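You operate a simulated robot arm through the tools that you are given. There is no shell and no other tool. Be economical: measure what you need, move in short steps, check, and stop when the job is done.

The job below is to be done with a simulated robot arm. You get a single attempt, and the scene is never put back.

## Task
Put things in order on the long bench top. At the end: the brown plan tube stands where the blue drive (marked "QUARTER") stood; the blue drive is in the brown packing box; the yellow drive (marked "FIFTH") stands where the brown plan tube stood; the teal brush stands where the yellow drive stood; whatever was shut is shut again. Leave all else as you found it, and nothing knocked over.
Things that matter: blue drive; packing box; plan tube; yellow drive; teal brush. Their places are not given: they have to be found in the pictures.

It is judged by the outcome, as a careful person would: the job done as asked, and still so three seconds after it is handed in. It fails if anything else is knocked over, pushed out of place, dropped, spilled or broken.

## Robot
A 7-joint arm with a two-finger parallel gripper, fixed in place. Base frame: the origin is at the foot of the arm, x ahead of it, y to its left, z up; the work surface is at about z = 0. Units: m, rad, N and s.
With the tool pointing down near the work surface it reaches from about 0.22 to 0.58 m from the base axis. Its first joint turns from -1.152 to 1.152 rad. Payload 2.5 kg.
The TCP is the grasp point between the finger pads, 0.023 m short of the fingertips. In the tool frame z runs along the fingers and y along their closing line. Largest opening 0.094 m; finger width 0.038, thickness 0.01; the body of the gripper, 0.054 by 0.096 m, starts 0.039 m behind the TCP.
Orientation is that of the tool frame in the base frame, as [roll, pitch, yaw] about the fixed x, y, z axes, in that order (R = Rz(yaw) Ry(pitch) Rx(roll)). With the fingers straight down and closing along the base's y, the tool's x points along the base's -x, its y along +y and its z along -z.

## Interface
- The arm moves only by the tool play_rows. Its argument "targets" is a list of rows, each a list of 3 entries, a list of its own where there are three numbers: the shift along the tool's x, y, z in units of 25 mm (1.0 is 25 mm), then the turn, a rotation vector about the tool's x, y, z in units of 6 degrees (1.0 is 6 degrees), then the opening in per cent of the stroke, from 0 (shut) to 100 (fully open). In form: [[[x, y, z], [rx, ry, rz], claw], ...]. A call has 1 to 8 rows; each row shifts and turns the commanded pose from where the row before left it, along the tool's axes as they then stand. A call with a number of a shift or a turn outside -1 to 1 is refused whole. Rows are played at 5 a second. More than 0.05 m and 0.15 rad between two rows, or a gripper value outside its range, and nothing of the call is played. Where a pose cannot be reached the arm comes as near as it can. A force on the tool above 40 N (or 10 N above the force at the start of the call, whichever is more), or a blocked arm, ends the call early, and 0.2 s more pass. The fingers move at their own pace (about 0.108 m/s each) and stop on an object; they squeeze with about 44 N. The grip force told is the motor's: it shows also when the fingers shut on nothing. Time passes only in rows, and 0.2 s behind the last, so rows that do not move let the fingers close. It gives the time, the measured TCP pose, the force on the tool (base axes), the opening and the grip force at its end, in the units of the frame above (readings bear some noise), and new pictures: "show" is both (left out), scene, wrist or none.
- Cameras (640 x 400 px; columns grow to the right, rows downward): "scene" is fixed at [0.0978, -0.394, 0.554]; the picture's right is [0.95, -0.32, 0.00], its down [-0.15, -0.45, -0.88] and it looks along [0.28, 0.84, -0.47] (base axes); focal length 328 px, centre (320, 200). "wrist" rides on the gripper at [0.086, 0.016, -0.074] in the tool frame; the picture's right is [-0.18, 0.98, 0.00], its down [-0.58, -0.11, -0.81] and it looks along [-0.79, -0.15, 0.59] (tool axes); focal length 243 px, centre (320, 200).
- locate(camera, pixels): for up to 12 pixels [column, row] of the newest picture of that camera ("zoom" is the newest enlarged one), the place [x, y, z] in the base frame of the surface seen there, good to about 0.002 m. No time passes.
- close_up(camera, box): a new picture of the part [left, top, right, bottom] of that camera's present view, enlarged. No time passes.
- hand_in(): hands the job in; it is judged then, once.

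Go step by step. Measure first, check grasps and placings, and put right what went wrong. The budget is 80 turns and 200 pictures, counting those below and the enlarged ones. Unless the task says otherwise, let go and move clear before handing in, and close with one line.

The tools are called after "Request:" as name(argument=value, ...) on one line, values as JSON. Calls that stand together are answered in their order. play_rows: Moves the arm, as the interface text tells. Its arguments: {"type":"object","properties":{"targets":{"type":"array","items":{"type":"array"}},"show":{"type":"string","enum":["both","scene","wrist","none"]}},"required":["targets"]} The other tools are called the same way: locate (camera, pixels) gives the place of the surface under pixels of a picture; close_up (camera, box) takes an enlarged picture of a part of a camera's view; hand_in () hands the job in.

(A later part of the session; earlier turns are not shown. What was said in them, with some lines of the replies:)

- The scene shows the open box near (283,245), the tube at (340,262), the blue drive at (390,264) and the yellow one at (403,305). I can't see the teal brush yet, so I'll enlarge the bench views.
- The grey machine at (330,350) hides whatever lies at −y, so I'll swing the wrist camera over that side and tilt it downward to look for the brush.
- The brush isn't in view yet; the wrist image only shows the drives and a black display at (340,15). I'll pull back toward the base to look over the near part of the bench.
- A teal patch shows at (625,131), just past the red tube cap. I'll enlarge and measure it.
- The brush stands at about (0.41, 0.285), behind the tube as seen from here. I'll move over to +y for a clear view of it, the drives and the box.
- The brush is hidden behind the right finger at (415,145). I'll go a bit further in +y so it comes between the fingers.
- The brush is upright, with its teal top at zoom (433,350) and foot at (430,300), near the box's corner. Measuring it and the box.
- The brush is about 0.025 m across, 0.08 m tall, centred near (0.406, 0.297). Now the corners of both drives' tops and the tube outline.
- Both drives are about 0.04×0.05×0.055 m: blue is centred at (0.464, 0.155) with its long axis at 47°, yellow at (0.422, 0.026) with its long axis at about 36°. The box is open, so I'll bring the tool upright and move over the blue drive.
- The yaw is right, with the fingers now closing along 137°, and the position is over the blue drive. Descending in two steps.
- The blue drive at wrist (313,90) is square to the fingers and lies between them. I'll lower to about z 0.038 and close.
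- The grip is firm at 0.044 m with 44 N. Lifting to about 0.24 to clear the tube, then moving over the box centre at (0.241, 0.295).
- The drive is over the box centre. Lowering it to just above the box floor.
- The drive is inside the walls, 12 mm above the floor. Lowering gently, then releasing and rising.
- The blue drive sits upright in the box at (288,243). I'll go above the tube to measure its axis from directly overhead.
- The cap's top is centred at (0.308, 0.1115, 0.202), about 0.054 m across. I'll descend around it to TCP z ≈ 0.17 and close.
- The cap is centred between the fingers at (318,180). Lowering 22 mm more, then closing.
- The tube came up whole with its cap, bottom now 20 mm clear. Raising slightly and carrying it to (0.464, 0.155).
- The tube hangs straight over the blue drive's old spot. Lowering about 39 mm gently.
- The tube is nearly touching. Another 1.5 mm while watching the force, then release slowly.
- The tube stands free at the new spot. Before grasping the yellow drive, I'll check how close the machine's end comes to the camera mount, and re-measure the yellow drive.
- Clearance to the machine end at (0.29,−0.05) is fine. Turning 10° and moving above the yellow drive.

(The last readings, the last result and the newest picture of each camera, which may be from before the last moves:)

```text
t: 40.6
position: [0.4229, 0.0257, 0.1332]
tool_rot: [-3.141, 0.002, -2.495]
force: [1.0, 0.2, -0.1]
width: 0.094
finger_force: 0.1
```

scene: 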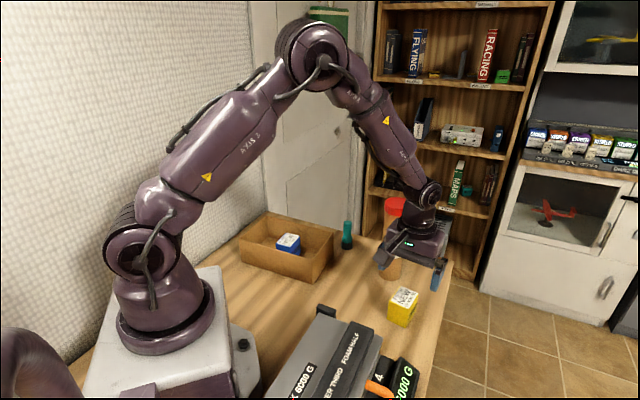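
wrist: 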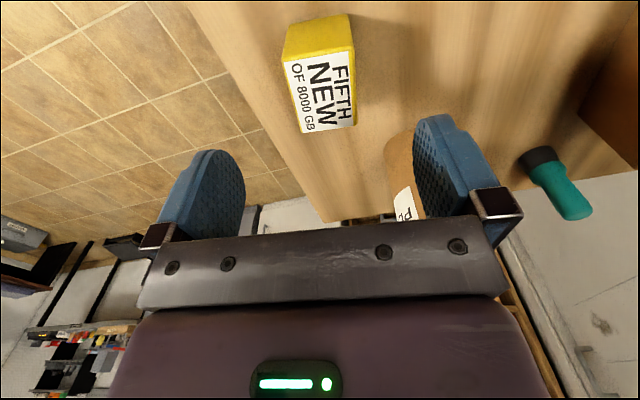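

The yellow drive at wrist (320,75) sits squarely between the fingers, and the tube is clear of the right finger. Descending to 0.04 and closing.

Request:
play_rows(targets=[[[0, 0, 1], [0, 0, 0], 100], [[0, 0, 1], [0, 0, 0], 100], [[0, 0, 1], [0, 0, 0], 100], [[0, 0, 0.73], [0, 0, 0], 100], [[0, 0, 0], [0, 0, 0], 100], [[0, 0, 0], [0, 0, 0], 20], [[0, 0, 0], [0, 0, 0], 20], [[0, 0, 0], [0, 0, 0], 20]])

```text
t: 42.4
position: [0.4229, 0.0238, 0.0401]
tool_rot: [-3.141, -0.001, -2.493]
force: [-0.6, -0.2, -0.3]
width: 0.0436
finger_force: 43.9
```

scene: 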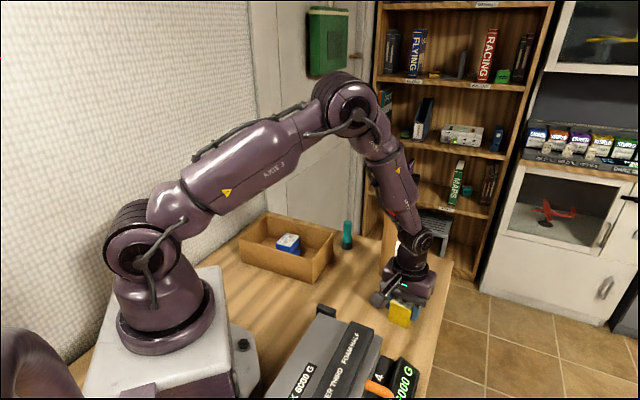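
wrist: 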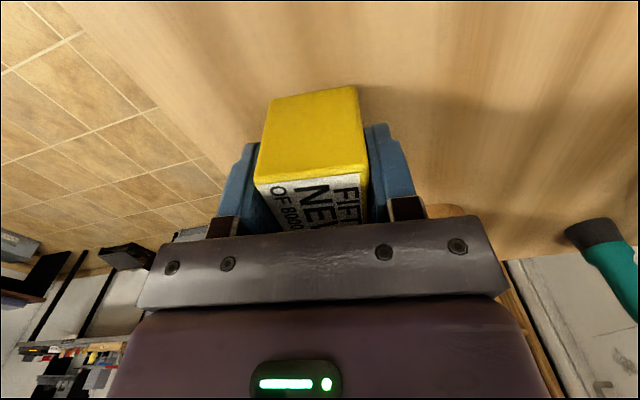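

The yellow drive is gripped at 0.0436 m. I'll lift it, carry it over (0.308, 0.1115), and turn 22° so the camera mount stays away from the machine's foot.

Request:
play_rows(targets=[[[0, 0, -0.5], [0, 0, 0], 20], [[0, 0, -1], [0, 0, 0], 20], [[0, 0, -1], [0, 0, 0], 20], [[0, 0, -1], [0, 0, 0], 20], [[0, 0, -1], [0, 0, 0], 20], [[0.262, 0.925, 0], [0, 0, 0], 20], [[0.262, 0.925, 0], [0, 0, 0], 20], [[0.262, 0.925, 0], [0, 0, 0], 20]], show="none")

Request:
play_rows(targets=[[[0.262, 0.925, 0], [0, 0, 0], 20], [[0.262, 0.925, 0], [0, 0, 0], 20], [[0.262, 0.925, 0], [0, 0, 0], 20], [[0, 0, 0], [0, 0, 0.917], 20], [[0, 0, 0], [0, 0, 0.917], 20], [[0, 0, 0], [0, 0, 0.917], 20], [[0, 0, 0], [0, 0, 0.917], 20], [[0, 0, 0], [0, 0, 0], 20]])

```text
t: 44.2
position: [0.3638, 0.0672, 0.1508]
tool_rot: [3.141, -0.001, -2.495]
force: [-0.6, 0.6, -2.8]
width: 0.0436
finger_force: 44.2
```

```text
t: 46.0
position: [0.3081, 0.1118, 0.1517]
tool_rot: [-3.141, -0.001, -2.878]
force: [0.3, -0.7, -2.1]
width: 0.0434
finger_force: 44.3
```

scene: 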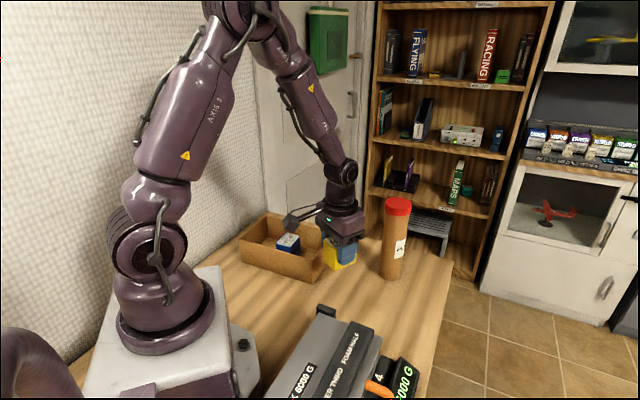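
wrist: 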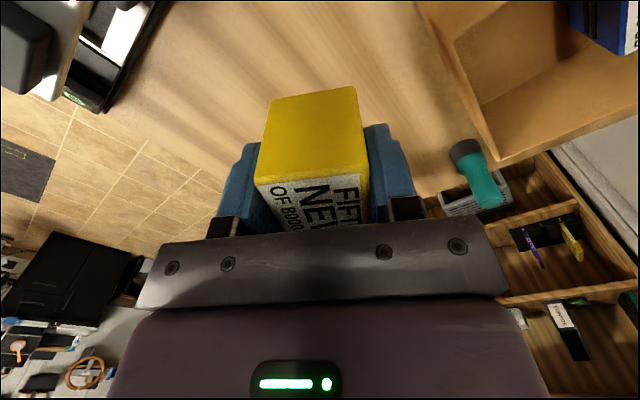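

The drive is over the tube's old spot with the box and brush clear. Lowering to the surface.

Request:
play_rows(targets=[[[0, 0, 1], [0, 0, 0], 20], [[0, 0, 1], [0, 0, 0], 20], [[0, 0, 1], [0, 0, 0], 20], [[0, 0, 0.8], [0, 0, 0], 20], [[0, 0, 0.4], [0, 0, 0], 20], [[0, 0, 0.15], [0, 0, 0], 20], [[0, 0, 0], [0, 0, 0], 20]])

```text
t: 47.6
position: [0.3076, 0.1122, 0.0434]
tool_rot: [3.14, 0.0, -2.877]
force: [0.1, -1.3, -1.7]
width: 0.0436
finger_force: 44.1
```

scene: 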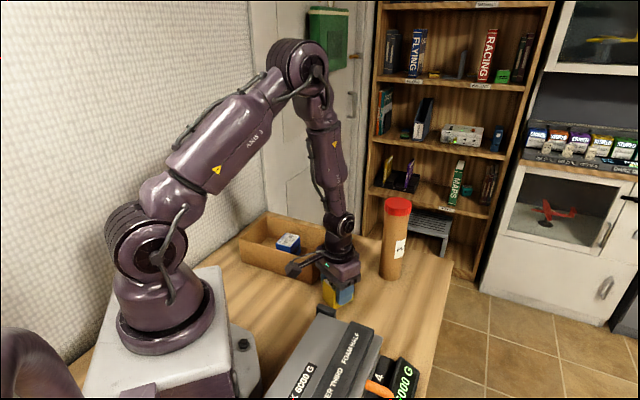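
wrist: 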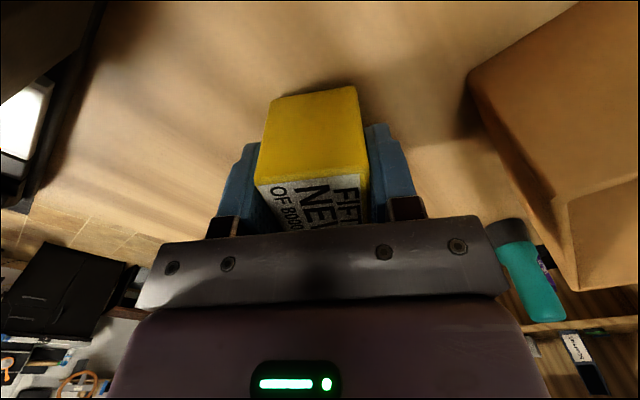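

Still no contact, about 2–3 mm up. Lowering the rest in small steps, then releasing and rising.

Request:
play_rows(targets=[[[0, 0, 0.08], [0, 0, 0], 20], [[0, 0, 0.04], [0, 0, 0], 20], [[0, 0, 0], [0, 0, 0], 20]], show="none")

Request:
play_rows(targets=[[[0, 0, 0], [0, 0, 0], 50], [[0, 0, 0], [0, 0, 0], 75], [[0, 0, 0], [0, 0, 0], 75], [[0, 0, -0.5], [0, 0, 0], 75], [[0, 0, -1], [0, 0, 0], 75], [[0, 0, -1], [0, 0, 0], 75], [[0, 0, -1], [0, 0, 0], 75], [[0, 0, -1], [0, 0, 0], 100]])

```text
t: 48.4
position: [0.3076, 0.1119, 0.0401]
tool_rot: [-3.141, 0.0, -2.877]
force: [0.7, -0.8, -2.5]
width: 0.0436
finger_force: 44.0
```

```text
t: 50.2
position: [0.3073, 0.1114, 0.1506]
tool_rot: [3.141, 0.001, -2.878]
force: [-0.2, 0.1, -0.7]
width: 0.0938
finger_force: 0.0
```

scene: 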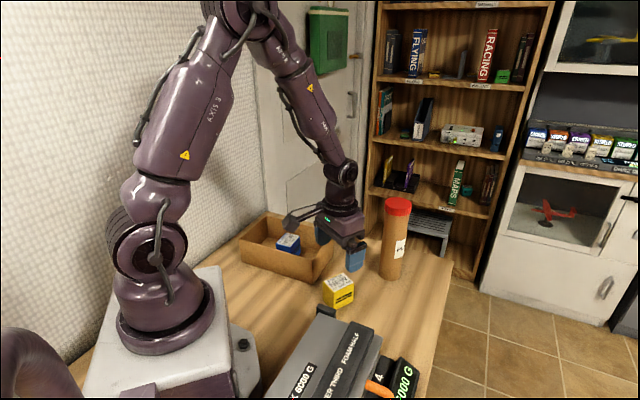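
wrist: 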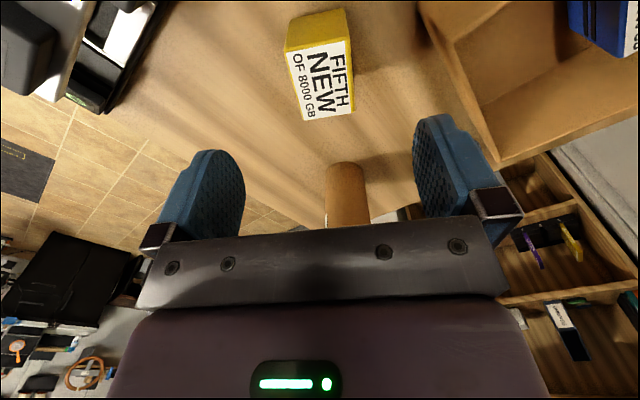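

The yellow drive is upright at the tube's old place (339,290). Next the brush: I'll rise and move above (0.406, 0.297).

Request:
play_rows(targets=[[[0, 0, -1], [0, 0, 0], 100], [[0, 0, -1], [0, 0, 0], 100], [[0, 0, -1], [0, 0, 0], 100], [[0, 0, -1], [0, 0, 0], 100], [[-0.821, 0.877, 0], [0, 0, 0], 100], [[-0.821, 0.877, 0], [0, 0, 0], 100], [[-0.821, 0.877, 0], [0, 0, 0], 100], [[-0.821, 0.877, 0], [0, 0, 0], 100]], show="none")

Request:
play_rows(targets=[[[-0.821, 0.877, 0], [0, 0, 0], 100], [[-0.821, 0.877, 0], [0, 0, 0], 100], [[-0.821, 0.877, 0], [0, 0, 0], 100], [[0, 0, 1], [0, 0, 0], 100], [[0, 0, 1], [0, 0, 0], 100], [[0, 0, 1], [0, 0, 0], 100], [[0, 0, 0], [0, 0, 0], 100]])

Request:
close_up(camera="wrist", box=[220, 0, 420, 160])

```text
t: 52.0
position: [0.3648, 0.2182, 0.2519]
tool_rot: [3.141, 0.0, -2.877]
force: [0.3, -0.4, -0.1]
width: 0.0941
finger_force: 0.0
```

```text
t: 53.6
position: [0.4079, 0.2969, 0.1787]
tool_rot: [3.142, 0.002, -2.879]
force: [-0.8, -0.4, -0.3]
width: 0.0941
finger_force: 0.0
```

scene: 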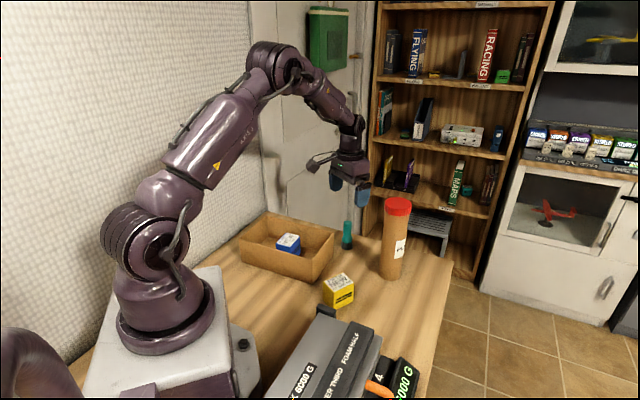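
wrist: 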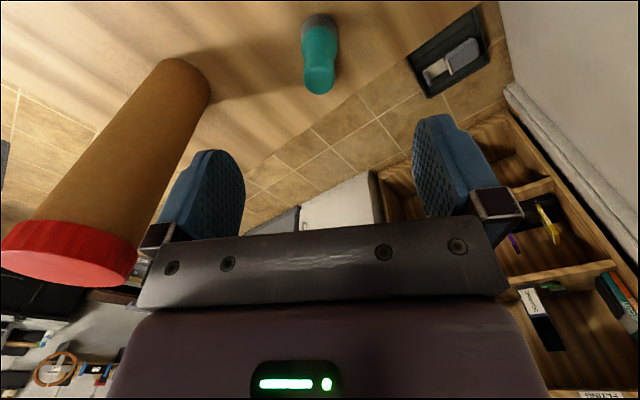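

```text
2.50 times, centred on (320, 80) of wrist
```

zoom: 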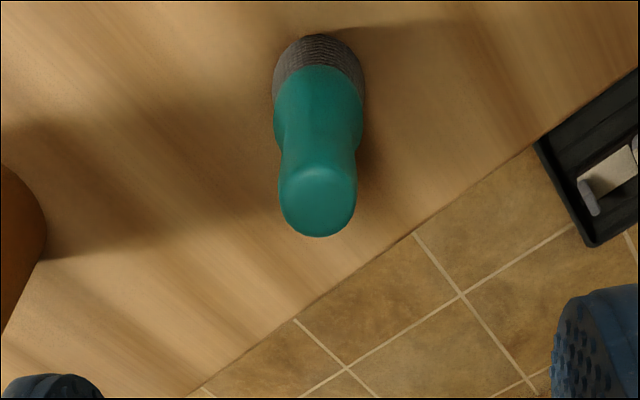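

The brush is centred between the fingers. Measuring its top and sides precisely.

Request:
locate(camera="zoom", pixels=[[318, 205], [284, 205], [352, 205], [318, 172], [318, 230], [282, 150], [355, 150], [318, 120], [276, 90], [362, 90], [318, 40]])

```text
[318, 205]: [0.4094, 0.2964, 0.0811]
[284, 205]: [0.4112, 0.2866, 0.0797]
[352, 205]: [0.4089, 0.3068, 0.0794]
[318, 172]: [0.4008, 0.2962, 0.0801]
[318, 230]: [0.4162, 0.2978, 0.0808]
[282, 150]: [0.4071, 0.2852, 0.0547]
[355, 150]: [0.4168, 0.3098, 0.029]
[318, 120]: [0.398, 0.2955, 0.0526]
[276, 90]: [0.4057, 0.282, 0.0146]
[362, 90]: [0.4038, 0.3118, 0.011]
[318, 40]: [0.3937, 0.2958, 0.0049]
```

The brush axis is at (0.409, 0.297), with its top at z 0.08, directly under the TCP. Lowering to z 0.062 and closing.

Request:
play_rows(targets=[[[0, 0, 1], [0, 0, 0], 100], [[0, 0, 1], [0, 0, 0], 100], [[0, 0, 1], [0, 0, 0], 100], [[0, 0, 1], [0, 0, 0], 70], [[0, 0, 0.65], [0, 0, 0], 60], [[0, 0, 0], [0, 0, 0], 50]])

Request:
play_rows(targets=[[[0, 0, 0], [0, 0, 0], 30], [[0, 0, 0], [0, 0, 0], 10], [[0, 0, 0], [0, 0, 0], 5], [[0, 0, 0], [0, 0, 0], 5]])

```text
t: 55.0
position: [0.4062, 0.2977, 0.0609]
tool_rot: [-3.141, 0.0, -2.878]
force: [-0.1, -0.2, -0.4]
width: 0.0469
finger_force: 0.1
```

scene: 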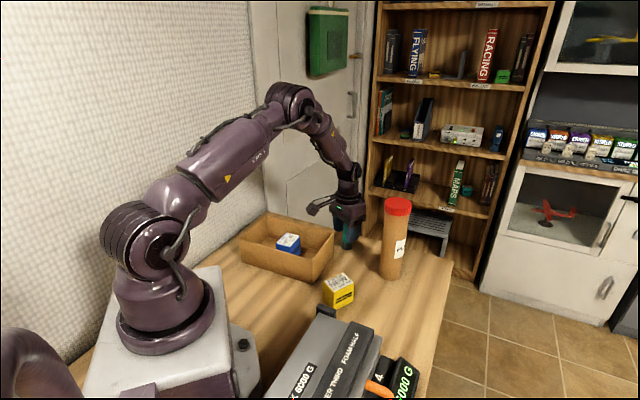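
wrist: 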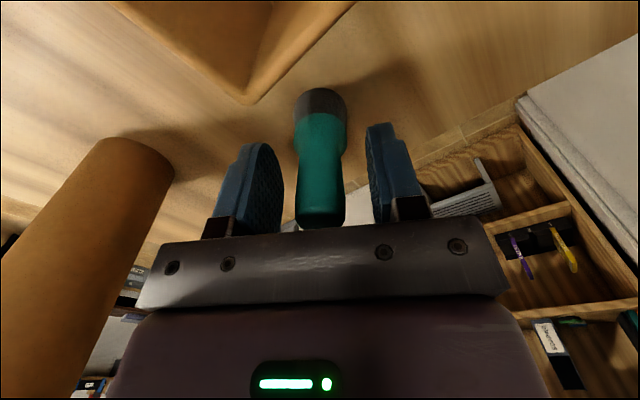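

```text
t: 56.0
position: [0.4066, 0.2969, 0.063]
tool_rot: [3.141, 0.001, -2.879]
force: [-0.6, 0.1, 0.0]
width: 0.0222
finger_force: 44.1
```

scene: 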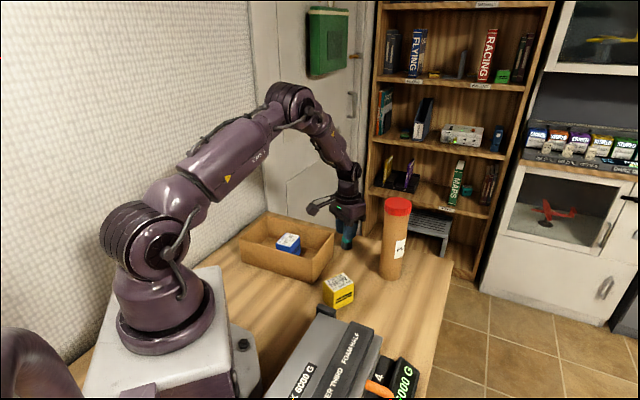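
wrist: 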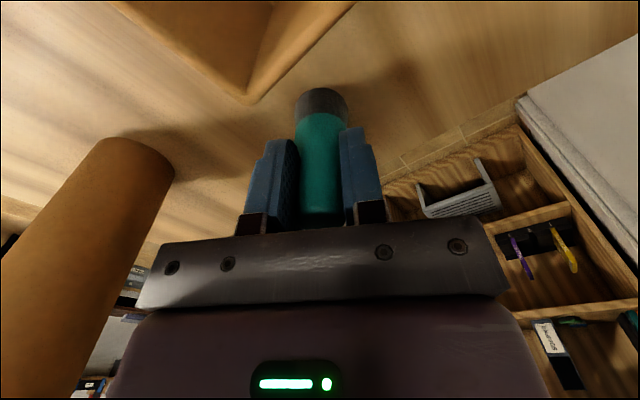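

The brush is gripped at 0.022 m. Lifting well above the tube's height, then crossing to the yellow drive's old spot (0.4224, 0.0262).

Request:
play_rows(targets=[[[0, 0, -0.5], [0, 0, 0], 5], [[0, 0, -1], [0, 0, 0], 5], [[0, 0, -1], [0, 0, 0], 5], [[0, 0, -1], [0, 0, 0], 5], [[0, 0, -1], [0, 0, 0], 5], [[0, 0, -1], [0, 0, 0], 5], [[0, 0, -1], [0, 0, 0], 5], [[0, 0, -1], [0, 0, 0], 5]])

Request:
play_rows(targets=[[[0, 0, -1], [0, 0, 0], 5], [[0, 0, -1], [0, 0, 0], 5], [[0, 0, -0.5], [0, 0, 0], 5], [[0.2075, -0.964, 0], [0, 0, 0], 5], [[0.2075, -0.964, 0], [0, 0, 0], 5], [[0.2075, -0.964, 0], [0, 0, 0], 5], [[0.2075, -0.964, 0], [0, 0, 0], 5], [[0.2075, -0.964, 0], [0, 0, 0], 5]], show="none")

Request:
play_rows(targets=[[[0.2075, -0.964, 0], [0, 0, 0], 5], [[0.2075, -0.964, 0], [0, 0, 0], 5], [[0.2075, -0.964, 0], [0, 0, 0], 5], [[0.2075, -0.964, 0], [0, 0, 0], 5], [[0.2075, -0.964, 0], [0, 0, 0], 5], [[0.2075, -0.964, 0], [0, 0, 0], 5], [[0, 0, 0], [0, 0, 0], 5]])

```text
t: 57.8
position: [0.4061, 0.2962, 0.2489]
tool_rot: [3.141, -0.002, -2.878]
force: [0.2, 0.6, -0.7]
width: 0.0221
finger_force: 44.1
```

scene: 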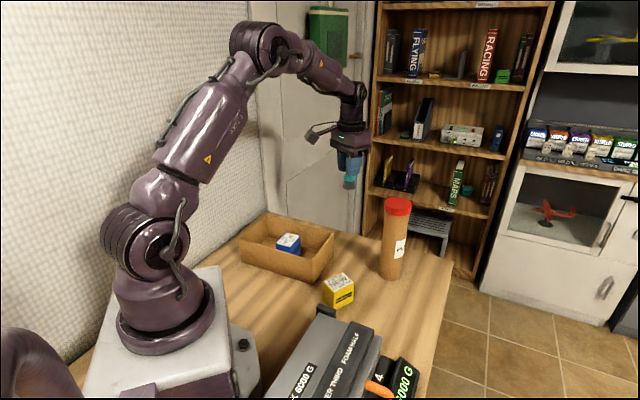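
wrist: 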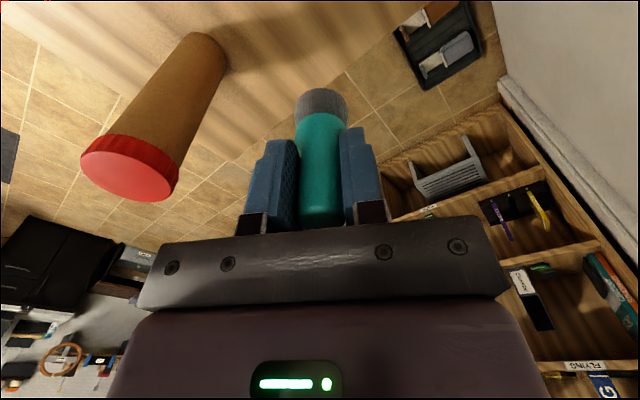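

```text
t: 59.6
position: [0.4137, 0.1729, 0.3107]
tool_rot: [3.14, -0.001, -2.878]
force: [0.6, -0.1, -0.4]
width: 0.0222
finger_force: 43.7
```

```text
t: 61.2
position: [0.4214, 0.0246, 0.314]
tool_rot: [3.141, 0.0, -2.878]
force: [0.0, 0.1, -0.8]
width: 0.0219
finger_force: 44.4
```

scene: 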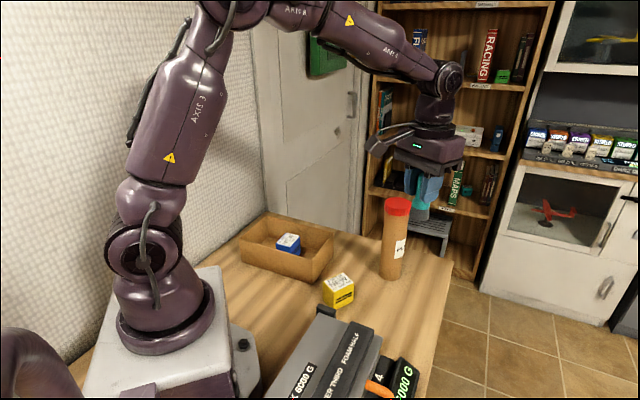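
wrist: 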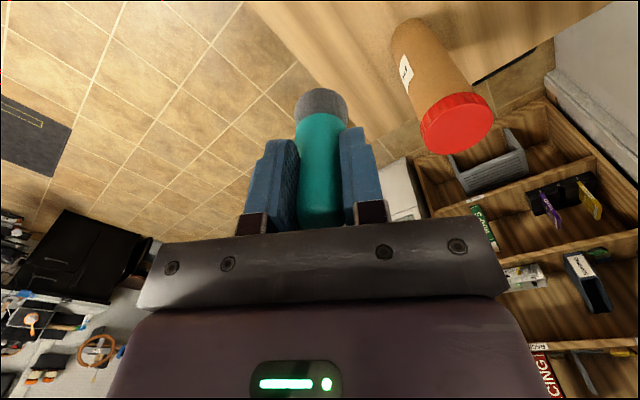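

The brush hangs upright over its new spot and the tube is clear. Lowering in stages.

Request:
play_rows(targets=[[[0, 0, 1], [0, 0, 0], 5], [[0, 0, 1], [0, 0, 0], 5], [[0, 0, 1], [0, 0, 0], 5], [[0, 0, 1], [0, 0, 0], 5], [[0, 0, 1], [0, 0, 0], 5], [[0, 0, 1], [0, 0, 0], 5], [[0, 0, 1], [0, 0, 0], 5], [[0, 0, 0], [0, 0, 0], 5]], show="none")

Request:
play_rows(targets=[[[0, 0, 1], [0, 0, 0], 5], [[0, 0, 1], [0, 0, 0], 5], [[0, 0, 0.6], [0, 0, 0], 5], [[0, 0, 0.3], [0, 0, 0], 5], [[0, 0, 0], [0, 0, 0], 5]])

```text
t: 63.0
position: [0.42, 0.0244, 0.1356]
tool_rot: [3.141, -0.001, -2.88]
force: [1.2, 0.3, -0.2]
width: 0.022
finger_force: 44.1
```

```text
t: 64.2
position: [0.4213, 0.0254, 0.0634]
tool_rot: [3.141, 0.0, -2.878]
force: [-0.2, 0.0, -0.8]
width: 0.0222
finger_force: 44.1
```

scene: 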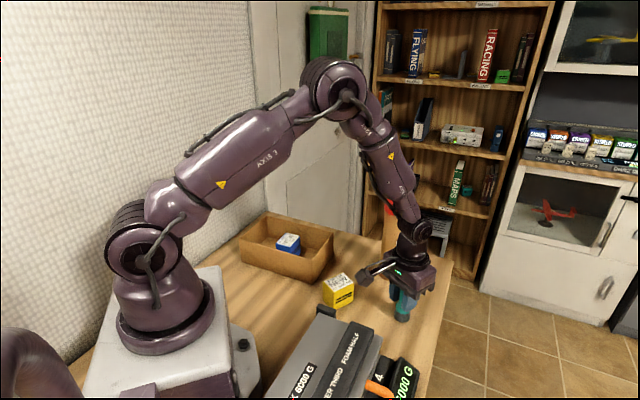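
wrist: 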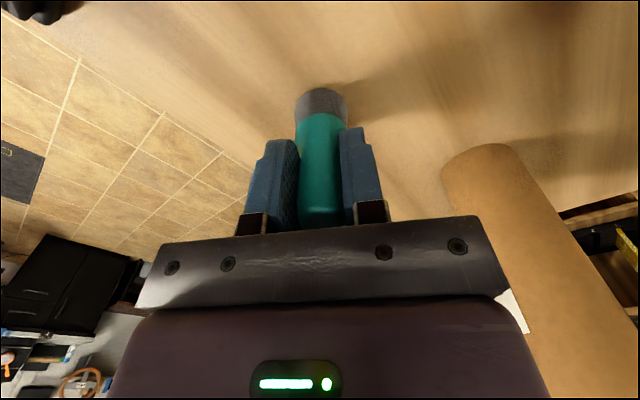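

Nearly touching, with z 0.0634 against 0.062 at the grasp. I'll feel for contact in small steps.

Request:
play_rows(targets=[[[0, 0, 0.04], [0, 0, 0], 5], [[0, 0, 0], [0, 0, 0], 5]], show="none")

Request:
play_rows(targets=[[[0, 0, 0.03], [0, 0, 0], 5], [[0, 0, 0], [0, 0, 0], 5]], show="scene")

Request:
close_up(camera="scene", box=[370, 260, 440, 330])

```text
t: 64.8
position: [0.4194, 0.0253, 0.0622]
tool_rot: [3.141, 0.0, -2.878]
force: [-0.5, -0.1, 0.7]
width: 0.022
finger_force: 44.4
```

```text
t: 65.4
position: [0.4215, 0.0264, 0.0618]
tool_rot: [3.142, 0.0, -2.878]
force: [0.3, -0.3, -0.1]
width: 0.0221
finger_force: 43.8
```

scene: 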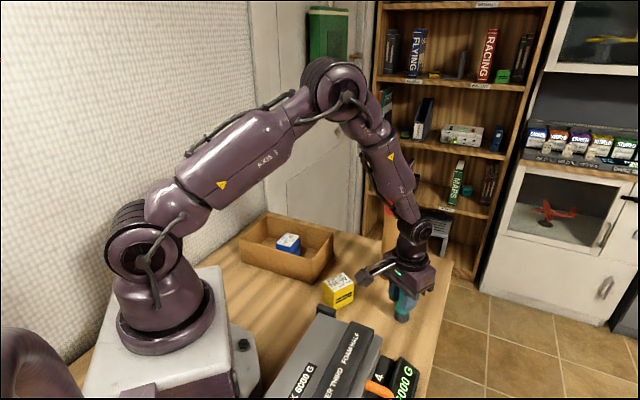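

```text
5.71 times, centred on (405, 295) of scene
```

zoom: 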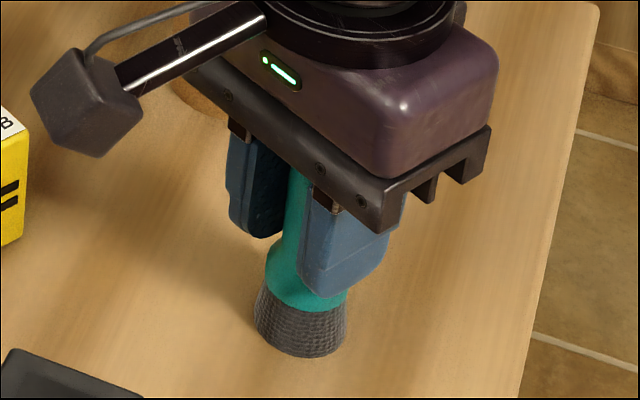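

Request:
play_rows(targets=[[[0, 0, 0.03], [0, 0, 0], 5], [[0, 0, 0], [0, 0, 0], 5]], show="none")

Request:
play_rows(targets=[[[0, 0, 0.03], [0, 0, 0], 5], [[0, 0, 0], [0, 0, 0], 5]], show="none")

```text
t: 66.0
position: [0.4204, 0.0259, 0.0616]
tool_rot: [-3.141, 0.003, -2.879]
force: [0.0, -0.1, 4.1]
width: 0.0222
finger_force: 43.8
```

```text
t: 66.6
position: [0.4204, 0.0267, 0.0619]
tool_rot: [-3.138, 0.001, -2.879]
force: [-8.4, -2.3, 30.7]
width: 0.022
finger_force: 44.0
```

That's firm contact, with 31 N upward. Backing off a millimetre, then opening and rising straight up.

Request:
play_rows(targets=[[[0, 0, -0.04], [0, 0, 0], 5], [[0, 0, 0], [0, 0, 0], 5]], show="none")

Request:
play_rows(targets=[[[0, 0, 0], [0, 0, 0], 30], [[0, 0, 0], [0, 0, 0], 60], [[0, 0, 0], [0, 0, 0], 60], [[0, 0, 0], [0, 0, 0], 60]], show="none")

Request:
play_rows(targets=[[[0, 0, -0.5], [0, 0, 0], 60], [[0, 0, -1], [0, 0, 0], 60], [[0, 0, -1], [0, 0, 0], 80], [[0, 0, -1], [0, 0, 0], 100], [[0, 0, -1], [0, 0, 0], 100], [[0, 0, -1], [0, 0, 0], 100], [[0, 0, -1], [0, 0, 0], 100], [[0, 0, -1], [0, 0, 0], 100]])

Request:
close_up(camera="scene", box=[220, 190, 460, 340])

```text
t: 67.2
position: [0.4205, 0.0274, 0.061]
tool_rot: [-3.14, 0.002, -2.878]
force: [-2.3, -3.4, 17.5]
width: 0.0219
finger_force: 43.5
```

```text
t: 68.2
position: [0.4202, 0.0273, 0.0617]
tool_rot: [-3.141, 0.001, -2.876]
force: [0.7, 0.5, 0.2]
width: 0.0565
finger_force: 0.0
```

```text
t: 70.0
position: [0.4192, 0.0278, 0.2486]
tool_rot: [-3.141, -0.001, -2.878]
force: [0.2, -0.6, -0.7]
width: 0.0943
finger_force: 0.0
```

scene: 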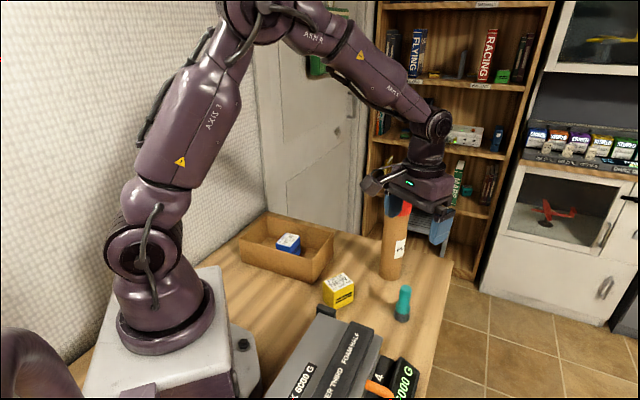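
wrist: 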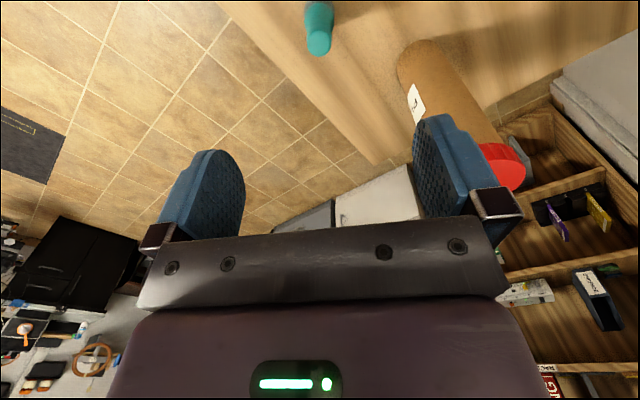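

```text
2.67 times, centred on (340, 265) of scene
```

zoom: 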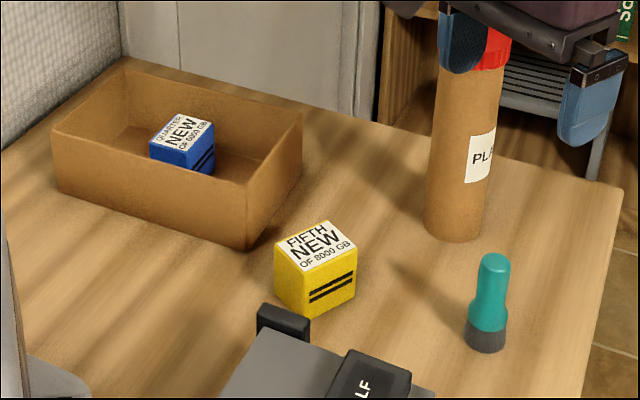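

Everything is standing. A quick check of the final positions before handing in.

Request:
locate(camera="zoom", pixels=[[494, 258], [318, 246], [182, 131], [486, 350], [303, 222], [355, 250], [308, 270], [276, 243]])

```text
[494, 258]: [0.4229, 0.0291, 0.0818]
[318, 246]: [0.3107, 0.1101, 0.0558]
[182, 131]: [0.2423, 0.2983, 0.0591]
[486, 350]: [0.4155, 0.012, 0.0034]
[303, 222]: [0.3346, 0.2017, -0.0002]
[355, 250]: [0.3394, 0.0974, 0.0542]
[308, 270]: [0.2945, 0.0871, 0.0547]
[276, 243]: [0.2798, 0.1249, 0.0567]
```

The brush top is at (0.423, 0.029), the yellow drive at (0.310, 0.111), and the blue drive on the box floor with its top at z 0.059. All are on target, and the gripper is open and clear.

Request:
hand_in()

```text
The job is handed in.
```

The job is handed in: the plan tube stands where the blue drive was, the blue drive is in the packing box, the yellow drive stands where the tube was, and the teal brush stands where the yellow drive was. Nothing was opened, so there was nothing to shut again.
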